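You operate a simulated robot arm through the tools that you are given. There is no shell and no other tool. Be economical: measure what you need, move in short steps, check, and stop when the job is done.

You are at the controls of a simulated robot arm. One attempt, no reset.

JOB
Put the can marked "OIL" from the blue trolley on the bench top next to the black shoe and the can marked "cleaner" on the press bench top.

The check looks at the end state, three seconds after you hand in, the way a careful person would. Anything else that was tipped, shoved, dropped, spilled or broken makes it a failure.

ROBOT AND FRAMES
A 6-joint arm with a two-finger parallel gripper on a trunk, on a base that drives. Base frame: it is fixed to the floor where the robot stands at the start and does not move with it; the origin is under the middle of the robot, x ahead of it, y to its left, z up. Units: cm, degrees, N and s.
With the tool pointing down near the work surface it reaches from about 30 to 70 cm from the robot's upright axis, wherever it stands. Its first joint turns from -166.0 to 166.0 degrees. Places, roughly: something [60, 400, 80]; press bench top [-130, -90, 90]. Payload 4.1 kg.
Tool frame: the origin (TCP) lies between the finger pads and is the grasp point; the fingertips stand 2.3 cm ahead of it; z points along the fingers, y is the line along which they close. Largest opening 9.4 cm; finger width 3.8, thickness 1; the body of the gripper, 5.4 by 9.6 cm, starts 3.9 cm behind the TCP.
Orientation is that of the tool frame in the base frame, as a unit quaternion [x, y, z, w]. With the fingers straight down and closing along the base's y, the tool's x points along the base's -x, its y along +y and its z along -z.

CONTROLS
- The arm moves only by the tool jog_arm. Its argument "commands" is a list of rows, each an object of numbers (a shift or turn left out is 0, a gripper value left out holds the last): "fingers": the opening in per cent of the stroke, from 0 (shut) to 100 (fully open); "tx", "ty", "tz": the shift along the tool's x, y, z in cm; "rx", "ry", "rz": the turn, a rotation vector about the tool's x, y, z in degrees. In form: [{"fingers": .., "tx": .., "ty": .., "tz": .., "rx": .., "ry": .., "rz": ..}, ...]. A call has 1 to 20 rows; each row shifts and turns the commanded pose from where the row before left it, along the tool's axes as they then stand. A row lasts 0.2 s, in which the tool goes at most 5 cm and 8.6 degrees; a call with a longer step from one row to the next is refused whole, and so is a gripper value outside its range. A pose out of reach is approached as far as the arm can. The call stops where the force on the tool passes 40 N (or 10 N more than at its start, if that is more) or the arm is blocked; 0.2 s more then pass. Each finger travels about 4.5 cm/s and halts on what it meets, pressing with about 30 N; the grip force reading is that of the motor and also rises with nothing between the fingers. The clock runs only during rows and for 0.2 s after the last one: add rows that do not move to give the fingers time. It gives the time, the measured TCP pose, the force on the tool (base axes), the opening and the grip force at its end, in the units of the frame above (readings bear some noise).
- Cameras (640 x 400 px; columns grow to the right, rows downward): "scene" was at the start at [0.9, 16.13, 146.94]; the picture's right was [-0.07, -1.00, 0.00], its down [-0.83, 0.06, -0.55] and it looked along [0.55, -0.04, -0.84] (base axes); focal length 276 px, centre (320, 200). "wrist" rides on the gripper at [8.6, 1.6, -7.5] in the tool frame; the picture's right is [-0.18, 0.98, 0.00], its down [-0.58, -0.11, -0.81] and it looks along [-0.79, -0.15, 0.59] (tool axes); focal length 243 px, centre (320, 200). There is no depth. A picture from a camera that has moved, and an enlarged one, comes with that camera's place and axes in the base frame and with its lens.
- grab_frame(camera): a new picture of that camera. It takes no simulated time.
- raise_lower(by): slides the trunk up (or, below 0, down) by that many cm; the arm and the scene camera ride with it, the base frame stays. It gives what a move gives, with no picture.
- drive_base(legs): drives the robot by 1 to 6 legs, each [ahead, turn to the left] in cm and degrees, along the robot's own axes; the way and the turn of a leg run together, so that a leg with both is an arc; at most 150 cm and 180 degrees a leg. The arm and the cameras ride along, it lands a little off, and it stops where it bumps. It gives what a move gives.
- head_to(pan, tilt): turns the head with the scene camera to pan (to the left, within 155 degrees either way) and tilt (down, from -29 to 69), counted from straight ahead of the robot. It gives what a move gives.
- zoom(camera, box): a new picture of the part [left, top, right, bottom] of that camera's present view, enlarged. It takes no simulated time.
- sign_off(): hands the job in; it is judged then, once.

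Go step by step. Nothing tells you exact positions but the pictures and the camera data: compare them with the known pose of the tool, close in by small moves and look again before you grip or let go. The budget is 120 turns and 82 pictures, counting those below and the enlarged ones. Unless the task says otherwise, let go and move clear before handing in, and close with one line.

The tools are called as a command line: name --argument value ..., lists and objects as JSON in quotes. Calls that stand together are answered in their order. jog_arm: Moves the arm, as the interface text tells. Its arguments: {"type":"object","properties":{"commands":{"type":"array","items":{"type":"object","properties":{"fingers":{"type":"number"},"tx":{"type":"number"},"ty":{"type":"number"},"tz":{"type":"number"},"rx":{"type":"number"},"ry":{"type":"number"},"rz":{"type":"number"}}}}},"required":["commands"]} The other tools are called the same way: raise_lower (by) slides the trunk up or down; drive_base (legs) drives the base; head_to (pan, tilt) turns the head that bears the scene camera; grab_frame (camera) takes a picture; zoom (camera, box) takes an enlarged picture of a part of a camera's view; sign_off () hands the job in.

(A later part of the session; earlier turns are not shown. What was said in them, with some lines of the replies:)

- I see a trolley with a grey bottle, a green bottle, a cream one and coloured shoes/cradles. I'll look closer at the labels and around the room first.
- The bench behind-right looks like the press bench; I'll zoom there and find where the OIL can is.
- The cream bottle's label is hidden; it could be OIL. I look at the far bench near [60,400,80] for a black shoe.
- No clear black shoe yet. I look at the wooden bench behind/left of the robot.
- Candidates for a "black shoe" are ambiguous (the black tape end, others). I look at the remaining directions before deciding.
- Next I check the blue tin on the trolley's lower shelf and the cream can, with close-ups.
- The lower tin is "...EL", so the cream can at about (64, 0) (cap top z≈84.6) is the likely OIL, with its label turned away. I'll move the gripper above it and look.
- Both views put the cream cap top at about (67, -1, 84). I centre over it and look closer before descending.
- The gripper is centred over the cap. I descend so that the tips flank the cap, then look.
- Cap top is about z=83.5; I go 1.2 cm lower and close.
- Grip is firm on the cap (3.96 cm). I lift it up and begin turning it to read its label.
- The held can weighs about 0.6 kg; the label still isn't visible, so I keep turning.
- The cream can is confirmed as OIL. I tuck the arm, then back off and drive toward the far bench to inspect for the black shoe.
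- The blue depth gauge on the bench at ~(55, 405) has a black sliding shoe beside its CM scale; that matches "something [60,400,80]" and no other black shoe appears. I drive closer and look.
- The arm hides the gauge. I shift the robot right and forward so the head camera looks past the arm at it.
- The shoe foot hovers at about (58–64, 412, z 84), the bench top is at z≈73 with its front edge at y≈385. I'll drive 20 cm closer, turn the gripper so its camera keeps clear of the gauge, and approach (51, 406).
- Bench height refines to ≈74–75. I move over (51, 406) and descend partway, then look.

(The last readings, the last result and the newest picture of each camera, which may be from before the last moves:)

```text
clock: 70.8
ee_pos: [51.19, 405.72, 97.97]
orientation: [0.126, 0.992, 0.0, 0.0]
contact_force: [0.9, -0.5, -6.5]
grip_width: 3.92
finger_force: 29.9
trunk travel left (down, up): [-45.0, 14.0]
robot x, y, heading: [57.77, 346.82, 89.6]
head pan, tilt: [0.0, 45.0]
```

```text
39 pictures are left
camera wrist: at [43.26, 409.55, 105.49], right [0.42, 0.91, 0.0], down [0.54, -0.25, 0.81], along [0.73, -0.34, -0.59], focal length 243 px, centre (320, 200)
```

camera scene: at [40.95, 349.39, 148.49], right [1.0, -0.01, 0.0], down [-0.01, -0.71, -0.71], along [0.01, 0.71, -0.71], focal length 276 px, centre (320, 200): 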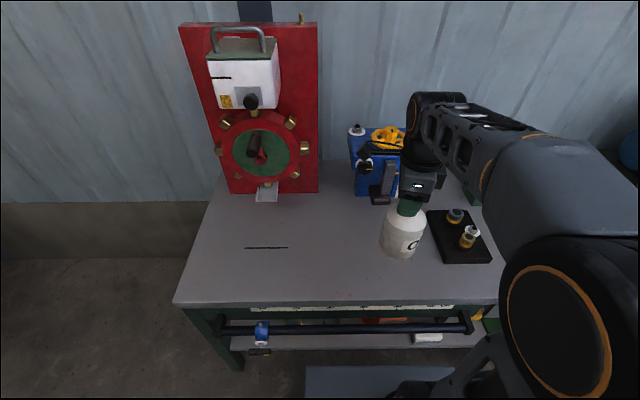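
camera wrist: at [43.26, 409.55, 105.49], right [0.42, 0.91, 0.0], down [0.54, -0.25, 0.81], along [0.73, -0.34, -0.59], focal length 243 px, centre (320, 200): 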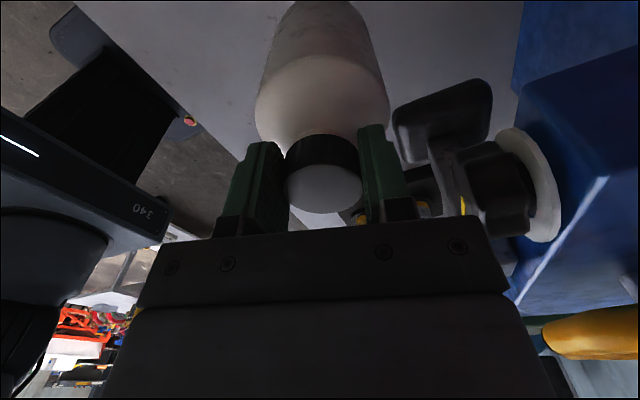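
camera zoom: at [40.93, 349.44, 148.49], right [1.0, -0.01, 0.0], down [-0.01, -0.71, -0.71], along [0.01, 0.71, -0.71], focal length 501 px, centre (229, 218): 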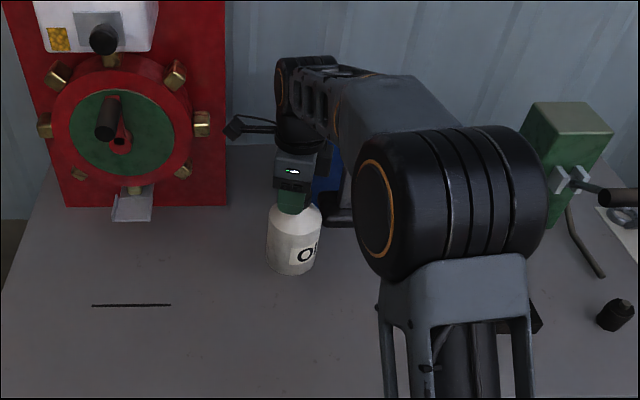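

The wrist view shows the shoe and knob just beyond the can with a small clearance. I back off 1–2 cm from the knob and descend toward the top.

jog_arm --commands '[{"tx": 0.6, "ty": -1.7}, {"tz": 3}, {"tz": 2.5}, {}]'

grab_frame --camera "wrist"

zoom --camera "scene" --box '[320, 130, 440, 250]'

```text
clock: 71.8
ee_pos: [50.06, 404.32, 92.58]
orientation: [0.127, 0.992, -0.001, 0.0]
contact_force: [0.4, 0.0, -5.4]
grip_width: 3.93
finger_force: 29.8
trunk travel left (down, up): [-45.0, 14.0]
robot x, y, heading: [57.83, 347.08, 89.8]
head pan, tilt: [0.0, 45.0]
```

```text
38 pictures are left
camera wrist: at [42.14, 408.07, 100.09], right [0.42, 0.91, 0.0], down [0.54, -0.25, 0.81], along [0.73, -0.34, -0.59], focal length 243 px, centre (320, 200)
```

wrist: 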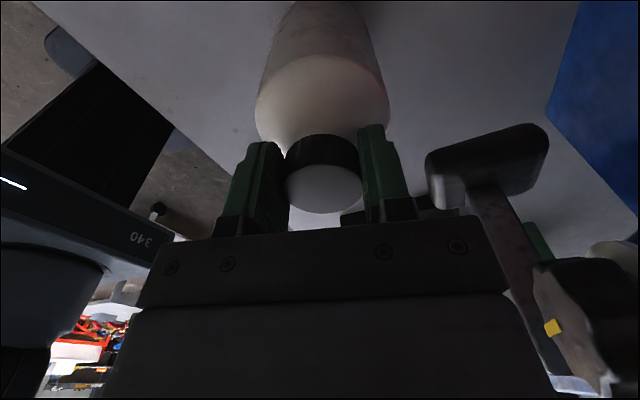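

```text
3.33 times, centred on (380, 190) of scene
camera zoom: at [40.93, 349.41, 148.48], right [1.0, -0.01, 0.0], down [-0.01, -0.71, -0.71], along [0.01, 0.71, -0.71], focal length 918 px, centre (120, 233)
```

zoom: 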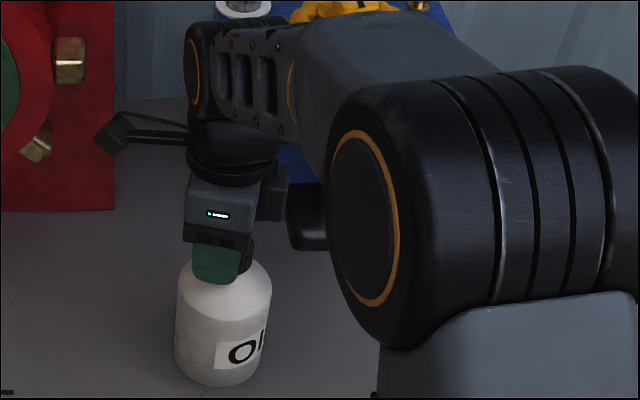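

Clearance is fine. I lower in small steps until the can touches.

jog_arm --commands '[{"tz": 0.5}, {"tz": 0.5}, {"tz": 0.4}, {}, {}]'

```text
clock: 73.0
ee_pos: [50.05, 404.47, 91.37]
orientation: [0.126, 0.992, -0.001, 0.0]
contact_force: [0.7, 0.1, -6.5]
grip_width: 3.91
finger_force: 29.7
trunk travel left (down, up): [-45.0, 14.0]
robot x, y, heading: [57.65, 346.99, 89.5]
head pan, tilt: [0.0, 45.0]
```

jog_arm --commands '[{"tz": 0.4}, {"tz": 0.4}, {"tz": 0.3}, {}, {}]'

```text
clock: 74.2
ee_pos: [50.11, 404.51, 90.29]
orientation: [0.126, 0.992, 0.0, 0.0]
contact_force: [0.3, -0.9, -2.5]
grip_width: 3.94
finger_force: 30.6
trunk travel left (down, up): [-45.0, 14.0]
robot x, y, heading: [57.7, 347.23, 89.7]
head pan, tilt: [0.0, 45.0]
```

Contact is starting (the load is transferring). One tiny step more to confirm.

jog_arm --commands '[{"tz": 0.15}, {}, {}]'

zoom --camera "scene" --box '[320, 150, 440, 250]'

```text
clock: 75.0
ee_pos: [50.15, 404.49, 90.08]
orientation: [0.126, 0.992, 0.001, -0.001]
contact_force: [0.5, 1.8, 7.8]
grip_width: 3.93
finger_force: 30.2
trunk travel left (down, up): [-45.0, 14.0]
robot x, y, heading: [57.95, 347.19, 89.5]
head pan, tilt: [0.0, 45.0]
```

```text
4.00 times, centred on (380, 200) of scene
camera zoom: at [40.96, 349.32, 148.5], right [1.0, -0.01, 0.0], down [-0.01, -0.71, -0.71], along [0.01, 0.71, -0.71], focal length 1102 px, centre (80, 200)
```

zoom: 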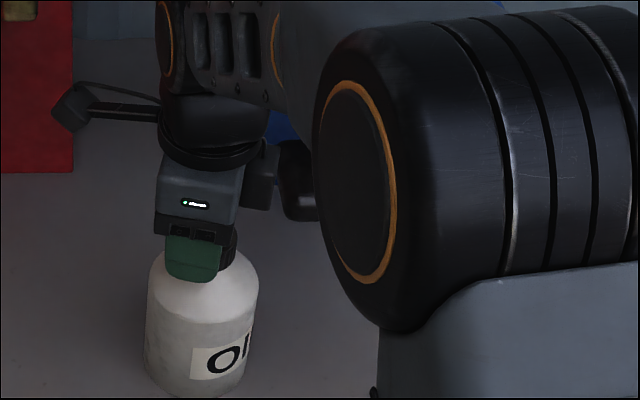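

It rests on the bench. I open the gripper and rise straight up.

jog_arm --commands '[{"fingers": 70}, {"fingers": 70}, {"fingers": 70}, {"fingers": 70}, {"tz": -1}, {"tz": -3}, {"tz": -4}, {"tz": -4}, {"tz": -4}, {"tz": -4}]'

grab_frame --camera "wrist"

```text
clock: 77.2
ee_pos: [50.28, 404.51, 110.09]
orientation: [0.126, 0.992, -0.001, 0.0]
contact_force: [-0.1, -0.2, -0.2]
grip_width: 6.58
finger_force: 0.1
trunk travel left (down, up): [-45.0, 14.0]
robot x, y, heading: [57.83, 346.96, 89.7]
head pan, tilt: [0.0, 45.0]
```

```text
35 pictures are left
camera wrist: at [42.15, 408.26, 117.47], right [0.42, 0.91, 0.0], down [0.54, -0.25, 0.81], along [0.73, -0.34, -0.59], focal length 243 px, centre (320, 200)
```

wrist: 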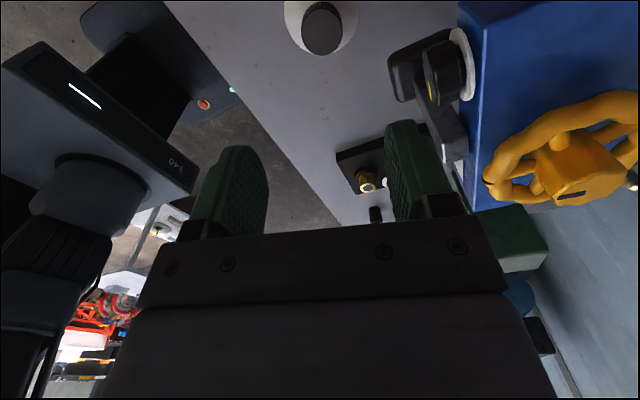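

The OIL can stands on the bench by the shoe. I retract the arm, turn the wrist back, and drive back to the blue trolley for the cleaner.

jog_arm --commands '[{"tx": -2.4, "ty": -3}, {"tx": -2.4, "ty": -3}, {"tx": -2.4, "ty": -3}, {"tx": -2.4, "ty": -3}, {"tx": -2.4, "ty": -3}, {"rz": -8}, {"rz": -8}, {"rz": -8}, {"rz": -8}, {"rz": -8}, {"rz": -8}, {"rz": -8}, {"rz": -8}, {"rz": -8}, {"rz": -8}, {"rz": -8}, {"rz": -8}, {"rz": -8}]'

zoom --camera "scene" --box '[280, 100, 480, 260]'

drive_base --legs '[[-35, 0], [0, 164], [150, 0], [150, 0], [14, 0], [0, 106]]'

head_to --pan 0 --tilt 45

grab_frame --camera "scene"

```text
clock: 81.0
ee_pos: [57.98, 386.89, 109.97]
orientation: [-0.705, 0.709, -0.001, 0.0]
contact_force: [1.0, -0.5, 0.4]
grip_width: 6.55
finger_force: 0.0
trunk travel left (down, up): [-45.0, 14.0]
robot x, y, heading: [57.52, 346.94, 89.6]
head pan, tilt: [0.0, 45.0]
```

```text
2.50 times, centred on (380, 180) of scene
camera zoom: at [40.95, 349.35, 148.49], right [1.0, -0.01, 0.0], down [-0.01, -0.71, -0.71], along [0.01, 0.71, -0.71], focal length 689 px, centre (170, 250)
```

zoom: 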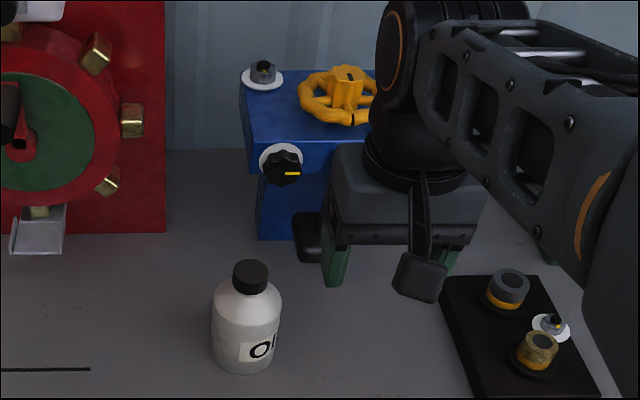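

```text
clock: 109.7
ee_pos: [15.73, 6.94, 110.02]
orientation: [-0.011, 1.0, 0.0, 0.0]
contact_force: [0.8, -0.4, 0.2]
grip_width: 6.58
finger_force: 0.1
trunk travel left (down, up): [-45.0, 14.0]
robot x, y, heading: [-23.81, 5.81, 1.6]
head pan, tilt: [0.0, 45.0]
```

```text
clock: 110.3
ee_pos: [15.72, 7.05, 110.08]
orientation: [-0.011, 1.0, 0.0, 0.0]
contact_force: [0.5, 0.3, -0.4]
grip_width: 6.59
finger_force: 0.0
trunk travel left (down, up): [-45.0, 14.0]
robot x, y, heading: [-24.24, 6.02, 1.1]
head pan, tilt: [0.0, 45.0]
```

```text
33 pictures are left
camera scene: at [-22.42, 22.75, 148.49], right [0.02, -1.0, 0.0], down [-0.71, -0.02, -0.71], along [0.71, 0.02, -0.71], focal length 276 px, centre (320, 200)
```

scene: 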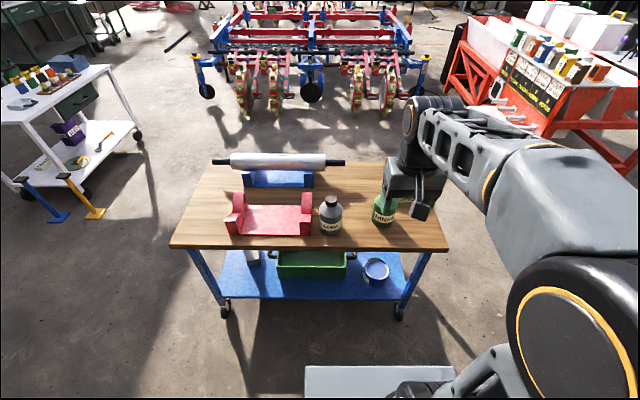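

The OIL can is upright near the shoe. CLEANER's cap is at about (42, 21, 83.5). I drive 14 cm ahead and move the gripper above it.

drive_base --legs '[[14, 0]]'

jog_arm --commands '[{"fingers": 100, "tz": -1, "tx": -3, "ty": 3.4}, {"tx": -3, "ty": 3.4}, {"tx": -3, "ty": 3.4}, {"tx": -3, "ty": 3.4}]'

grab_frame --camera "wrist"

grab_frame --camera "scene"

```text
clock: 111.6
ee_pos: [29.8, 7.43, 110.06]
orientation: [-0.012, 1.0, 0.0, -0.001]
contact_force: [0.0, 0.6, 0.2]
grip_width: 6.59
finger_force: 0.1
trunk travel left (down, up): [-45.0, 14.0]
robot x, y, heading: [-9.72, 6.63, 1.6]
head pan, tilt: [0.0, 45.0]
```

```text
clock: 112.6
ee_pos: [41.58, 21.35, 110.98]
orientation: [-0.013, 1.0, 0.001, -0.001]
contact_force: [0.8, 0.8, -0.4]
grip_width: 9.42
finger_force: 0.0
trunk travel left (down, up): [-45.0, 14.0]
robot x, y, heading: [-9.97, 6.23, 1.7]
head pan, tilt: [0.0, 45.0]
```

```text
32 pictures are left
camera wrist: at [32.94, 22.82, 118.36], right [0.16, 0.99, 0.0], down [0.59, -0.09, 0.81], along [0.79, -0.13, -0.59], focal length 243 px, centre (320, 200)
```

wrist: 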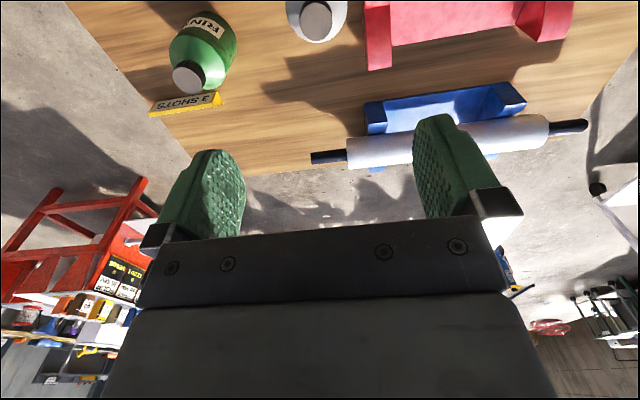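

```text
31 pictures are left
camera scene: at [-8.33, 23.14, 148.48], right [0.03, -1.0, 0.0], down [-0.71, -0.02, -0.71], along [0.71, 0.02, -0.71], focal length 276 px, centre (320, 200)
```

scene: 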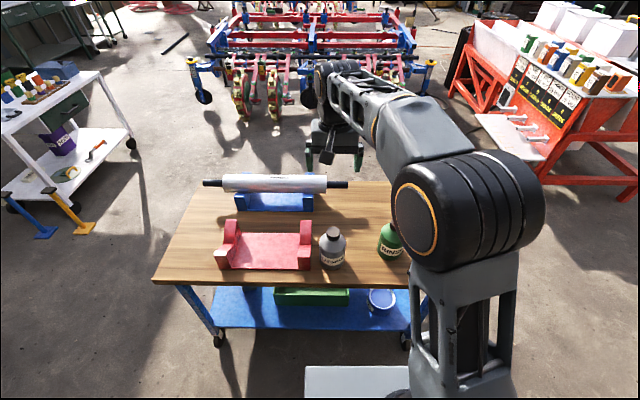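

Both views give the cleaner cap at (43.4, 20.4). I align, descend partway and check.

jog_arm --commands '[{"tx": -1.9, "ty": -0.9}, {"tz": 4}, {"tz": 4}, {"tz": 4}, {"tz": 4}, {"tz": 4}, {"tz": 2}, {}]'

grab_frame --camera "wrist"

```text
clock: 114.4
ee_pos: [43.44, 20.36, 89.0]
orientation: [-0.012, 1.0, 0.0, 0.0]
contact_force: [-0.4, -0.4, 0.3]
grip_width: 9.42
finger_force: 0.0
trunk travel left (down, up): [-45.0, 14.0]
robot x, y, heading: [-9.98, 6.48, 1.6]
head pan, tilt: [0.0, 45.0]
```

```text
30 pictures are left
camera wrist: at [34.85, 21.83, 96.44], right [0.16, 0.99, 0.0], down [0.58, -0.09, 0.81], along [0.8, -0.13, -0.59], focal length 243 px, centre (320, 200)
```

wrist: 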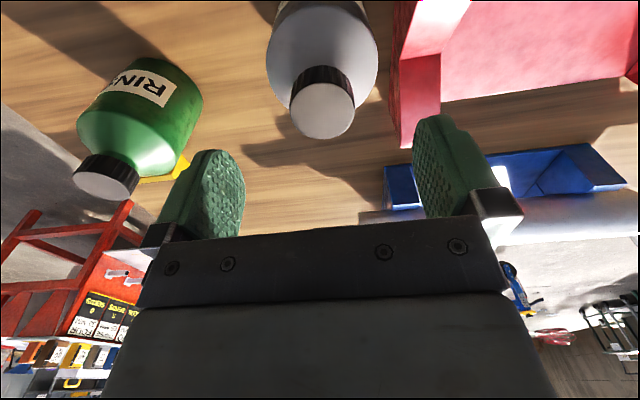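

Alignment is on centre. The red cradle is close on the left, so I narrow the opening to ~6 cm before descending and gripping.

jog_arm --commands '[{"fingers": 65}, {"fingers": 65}, {"fingers": 65}, {"tz": 2}, {"tz": 2}, {"tz": 2}, {}]'

grab_frame --camera "wrist"

```text
clock: 116.0
ee_pos: [43.39, 20.4, 83.01]
orientation: [-0.012, 1.0, 0.0, 0.001]
contact_force: [0.2, 0.8, 0.6]
grip_width: 6.11
finger_force: 0.1
trunk travel left (down, up): [-45.0, 14.0]
robot x, y, heading: [-9.71, 6.79, 1.6]
head pan, tilt: [0.0, 45.0]
```

```text
29 pictures are left
camera wrist: at [34.74, 21.92, 90.41], right [0.16, 0.99, 0.0], down [0.58, -0.09, 0.81], along [0.8, -0.13, -0.59], focal length 243 px, centre (320, 200)
```

wrist: 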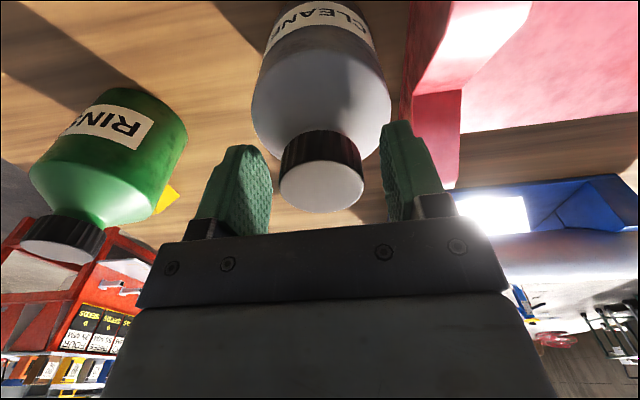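

The cap is between the pads. I close and lift straight up.

jog_arm --commands '[{"fingers": 0}, {"fingers": 0}, {"fingers": 0}, {"fingers": 0}, {"fingers": 0}, {"tz": -1}, {"tz": -2}, {"tz": -4}, {"tz": -4}, {"tz": -4}, {"tz": -4}, {"tz": -4}, {"tz": -4}, {"tz": -3}]'

grab_frame --camera "scene"

```text
clock: 119.0
ee_pos: [43.33, 20.53, 113.29]
orientation: [-0.012, 1.0, 0.0, -0.001]
contact_force: [0.0, -0.3, -6.0]
grip_width: 3.99
finger_force: 30.4
trunk travel left (down, up): [-45.0, 14.0]
robot x, y, heading: [-9.78, 6.3, 1.6]
head pan, tilt: [0.0, 45.0]
```

```text
28 pictures are left
camera scene: at [-8.32, 23.12, 148.48], right [0.03, -1.0, 0.0], down [-0.71, -0.02, -0.71], along [0.71, 0.02, -0.71], focal length 276 px, centre (320, 200)
```

scene: 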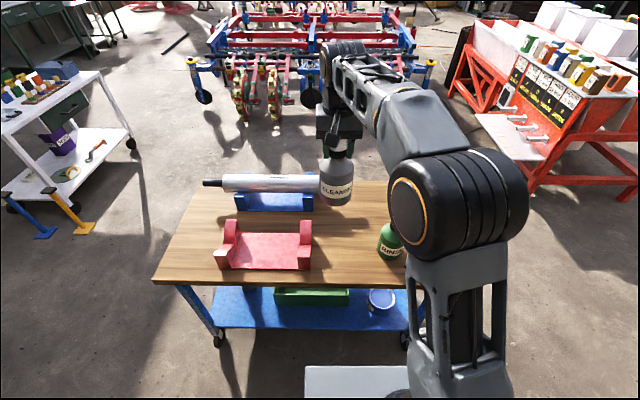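

CLEANER is held securely. I tuck the arm, back away, and turn to face the press bench.

jog_arm --commands '[{"tx": 2.8, "ty": -2.8}, {"tx": 2.8, "ty": -2.8}, {"tx": 2.8, "ty": -2.8}, {"tx": 2.8, "ty": -2.8}, {"tx": 2.8, "ty": -2.8}]'

drive_base --legs '[[-25, 0], [0, 178.5], [10, 0]]'

head_to --pan 5 --tilt 45

grab_frame --camera "scene"

```text
clock: 120.2
ee_pos: [29.66, 6.1, 113.15]
orientation: [-0.012, 1.0, 0.0, -0.002]
contact_force: [-0.3, 0.3, -6.1]
grip_width: 3.96
finger_force: 30.3
trunk travel left (down, up): [-45.0, 14.0]
robot x, y, heading: [-9.81, 6.19, 1.6]
head pan, tilt: [0.0, 45.0]
```

```text
clock: 130.3
ee_pos: [-84.84, 1.91, 113.22]
orientation: [0.999, 0.05, 0.0, -0.001]
contact_force: [-0.8, 0.3, -6.8]
grip_width: 3.99
finger_force: 30.1
trunk travel left (down, up): [-45.0, 14.0]
robot x, y, heading: [-45.34, 4.66, -174.1]
head pan, tilt: [0.0, 45.0]
```

```text
clock: 131.0
ee_pos: [-84.81, 2.12, 113.14]
orientation: [0.999, 0.051, 0.001, 0.0]
contact_force: [-0.6, 0.6, -5.2]
grip_width: 3.99
finger_force: 30.1
trunk travel left (down, up): [-45.0, 14.0]
robot x, y, heading: [-44.96, 4.92, -174.4]
head pan, tilt: [5.0, 45.0]
```

```text
27 pictures are left
camera scene: at [-45.71, -12.83, 148.49], right [-0.19, 0.98, 0.0], down [0.69, 0.13, -0.71], along [-0.69, -0.13, -0.71], focal length 276 px, centre (320, 200)
```

scene: 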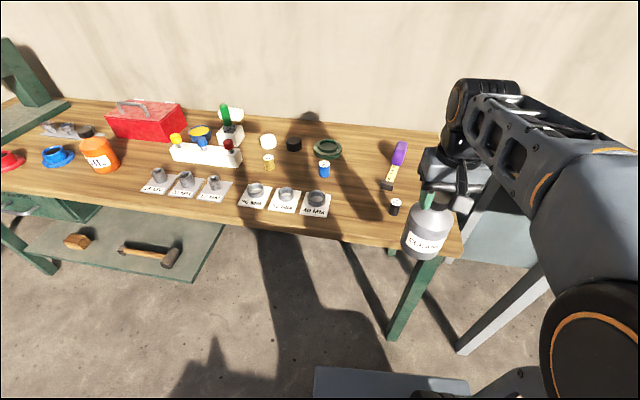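

The bench top is at z≈86, front edge x≈-92.6; a free spot lies at about (-112.5, -13), between the blue 40 mm and the tape. I drive 10 cm closer and look again.

drive_base --legs '[[10, 0]]'

zoom --camera "scene" --box '[220, 110, 480, 290]'

```text
clock: 132.1
ee_pos: [-94.9, 0.98, 113.14]
orientation: [0.999, 0.05, 0.001, 0.0]
contact_force: [-0.3, 0.3, -5.8]
grip_width: 3.95
finger_force: 30.0
trunk travel left (down, up): [-45.0, 14.0]
robot x, y, heading: [-55.31, 4.01, -174.0]
head pan, tilt: [5.0, 45.0]
```

```text
2.22 times, centred on (350, 200) of scene
camera zoom: at [-55.78, -13.87, 148.48], right [-0.19, 0.98, 0.0], down [0.69, 0.13, -0.71], along [-0.69, -0.13, -0.71], focal length 612 px, centre (253, 200)
```

zoom: 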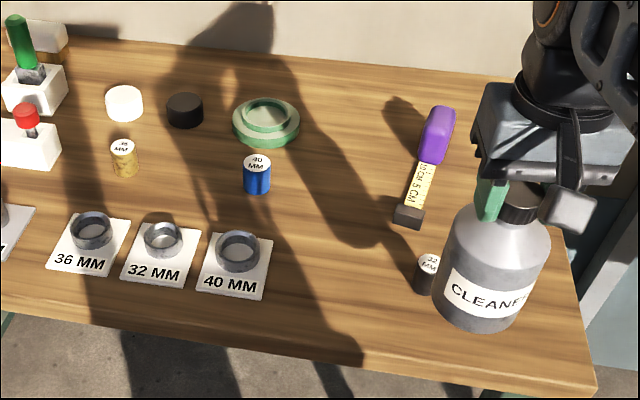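

The target (-112, -12.5) is clear on all sides. I move over it and descend partway.

jog_arm --commands '[{"tx": -3.68, "ty": 2.34}, {"tx": -3.68, "ty": 2.34}, {"tx": -3.68, "ty": 2.34}, {"tx": -3.68, "ty": 2.34}, {"tx": -3.68, "ty": 2.34}, {"tz": 3}, {"tz": 3}, {}]'

zoom --camera "scene" --box '[260, 80, 480, 280]'

grab_frame --camera "wrist"

```text
clock: 133.9
ee_pos: [-111.91, -12.45, 107.11]
orientation: [0.999, 0.049, 0.001, 0.0]
contact_force: [-0.2, -0.7, -7.2]
grip_width: 3.95
finger_force: 29.9
trunk travel left (down, up): [-45.0, 14.0]
robot x, y, heading: [-55.15, 3.54, -174.2]
head pan, tilt: [5.0, 45.0]
```

```text
2.00 times, centred on (370, 180) of scene
camera zoom: at [-55.77, -13.89, 148.48], right [-0.19, 0.98, 0.0], down [0.69, 0.13, -0.71], along [-0.69, -0.13, -0.71], focal length 551 px, centre (220, 240)
```

zoom: 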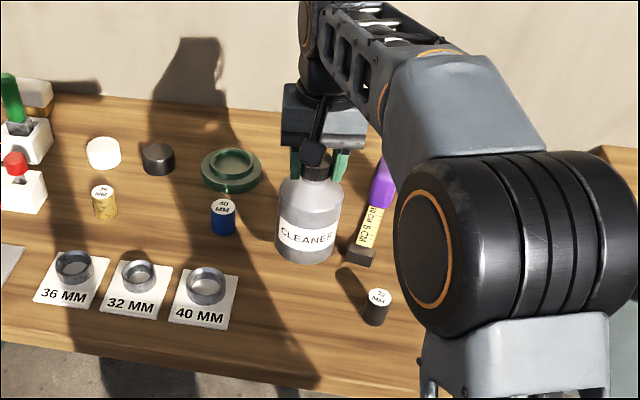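

```text
24 pictures are left
camera wrist: at [-103.11, -13.19, 114.58], right [-0.09, -1.0, 0.0], down [-0.59, 0.05, 0.81], along [-0.8, 0.07, -0.59], focal length 243 px, centre (320, 200)
```

wrist: 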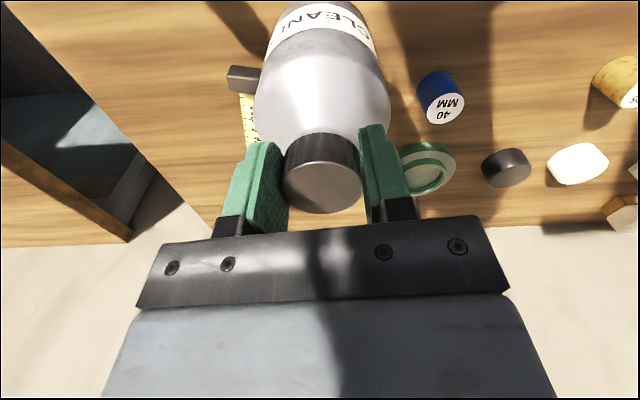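

It is clear; I nudge 1 cm further from the tape and lower on.

jog_arm --commands '[{"tx": 0.9, "ty": 1.1}, {"tz": 2}, {"tz": 2}, {"tz": 0.5}, {}, {}]'

zoom --camera "scene" --box '[280, 120, 440, 260]'

```text
clock: 135.3
ee_pos: [-111.09, -13.28, 102.51]
orientation: [0.999, 0.05, 0.001, 0.001]
contact_force: [-0.1, -0.7, -6.0]
grip_width: 4.0
finger_force: 30.3
trunk travel left (down, up): [-45.0, 14.0]
robot x, y, heading: [-54.94, 3.81, -174.3]
head pan, tilt: [5.0, 45.0]
```

```text
2.86 times, centred on (360, 190) of scene
camera zoom: at [-55.75, -13.88, 148.48], right [-0.19, 0.98, 0.0], down [0.69, 0.13, -0.71], along [-0.69, -0.13, -0.71], focal length 787 px, centre (206, 229)
```

zoom: 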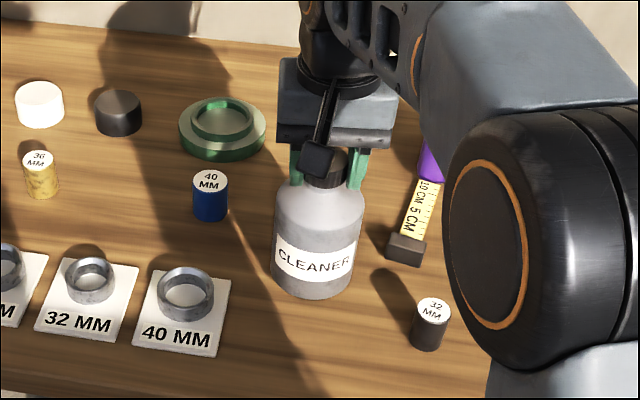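

Good spot with clear gaps. I lower in small steps until contact.

jog_arm --commands '[{"tz": 0.4}, {"tz": 0.4}, {"tz": 0.4}, {}, {}]'

```text
clock: 136.5
ee_pos: [-111.0, -13.4, 101.3]
orientation: [0.999, 0.05, 0.001, 0.0]
contact_force: [0.5, -0.5, -6.0]
grip_width: 3.96
finger_force: 29.4
trunk travel left (down, up): [-45.0, 14.0]
robot x, y, heading: [-55.44, 3.64, -174.5]
head pan, tilt: [5.0, 45.0]
```

jog_arm --commands '[{"tz": 0.3}, {"tz": 0.3}, {"tz": 0.2}, {}, {}]'

```text
clock: 137.7
ee_pos: [-111.06, -13.26, 101.03]
orientation: [0.999, 0.05, -0.004, 0.001]
contact_force: [-7.4, 0.1, 31.5]
grip_width: 3.98
finger_force: 29.8
trunk travel left (down, up): [-45.0, 14.0]
robot x, y, heading: [-55.38, 3.81, -173.9]
head pan, tilt: [5.0, 45.0]
```

Contact made with some excess force; I ease up 0.4 cm to release the push, then check.

jog_arm --commands '[{"tz": -0.2}, {"tz": -0.2}, {"tz": -0.05}, {}, {}]'

```text
clock: 138.9
ee_pos: [-110.98, -13.31, 100.99]
orientation: [0.999, 0.049, 0.002, -0.001]
contact_force: [-1.9, 1.8, 2.3]
grip_width: 4.01
finger_force: 29.5
trunk travel left (down, up): [-45.0, 14.0]
robot x, y, heading: [-54.98, 3.75, -174.2]
head pan, tilt: [5.0, 45.0]
```

The can rests on the bench with near-zero load; I open and rise straight up.

jog_arm --commands '[{"fingers": 70}, {"fingers": 70}, {"fingers": 70}, {"fingers": 70}, {"tz": -1}, {"tz": -3}, {"tz": -4}, {"tz": -4}, {"tz": -4}]'

jog_arm --commands '[{"tx": 4}, {"tx": 4}, {"tx": 4}, {"tx": 4}]'

grab_frame --camera "scene"

```text
clock: 140.9
ee_pos: [-110.91, -13.54, 117.05]
orientation: [0.999, 0.049, 0.002, 0.0]
contact_force: [-1.3, -0.6, 0.2]
grip_width: 6.56
finger_force: 0.1
trunk travel left (down, up): [-45.0, 14.0]
robot x, y, heading: [-55.16, 3.57, -174.1]
head pan, tilt: [5.0, 45.0]
```

```text
clock: 141.9
ee_pos: [-94.97, -11.74, 116.93]
orientation: [0.999, 0.05, 0.0, 0.0]
contact_force: [0.0, 0.5, -0.1]
grip_width: 6.59
finger_force: 0.0
trunk travel left (down, up): [-45.0, 14.0]
robot x, y, heading: [-55.41, 3.59, -174.0]
head pan, tilt: [5.0, 45.0]
```

```text
22 pictures are left
camera scene: at [-55.66, -13.85, 148.49], right [-0.19, 0.98, 0.0], down [0.69, 0.13, -0.71], along [-0.69, -0.13, -0.71], focal length 276 px, centre (320, 200)
```

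scene: 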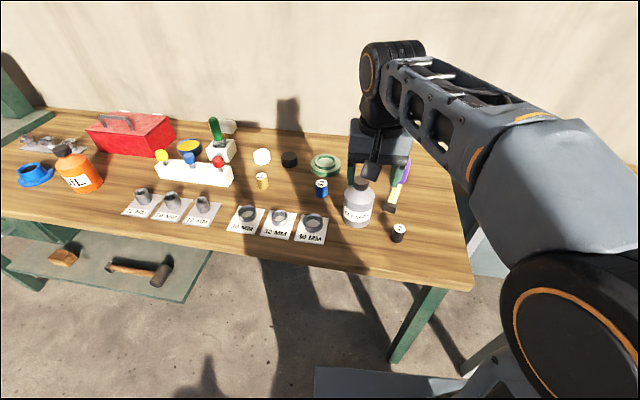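

CLEANER stands upright on the press bench with everything around it undisturbed, OIL stands by the black shoe, and the gripper is clear, so I hand in.

sign_off

```text
The job is handed in.
```

I put the OIL can on the far bench (the one near [60, 400]) next to the black shoe, about 6 cm away, and the CLEANER can on the press bench top; nothing nearby looked disturbed. I took "black shoe" to be the black foot on the blue gauge there, the best match I could find.
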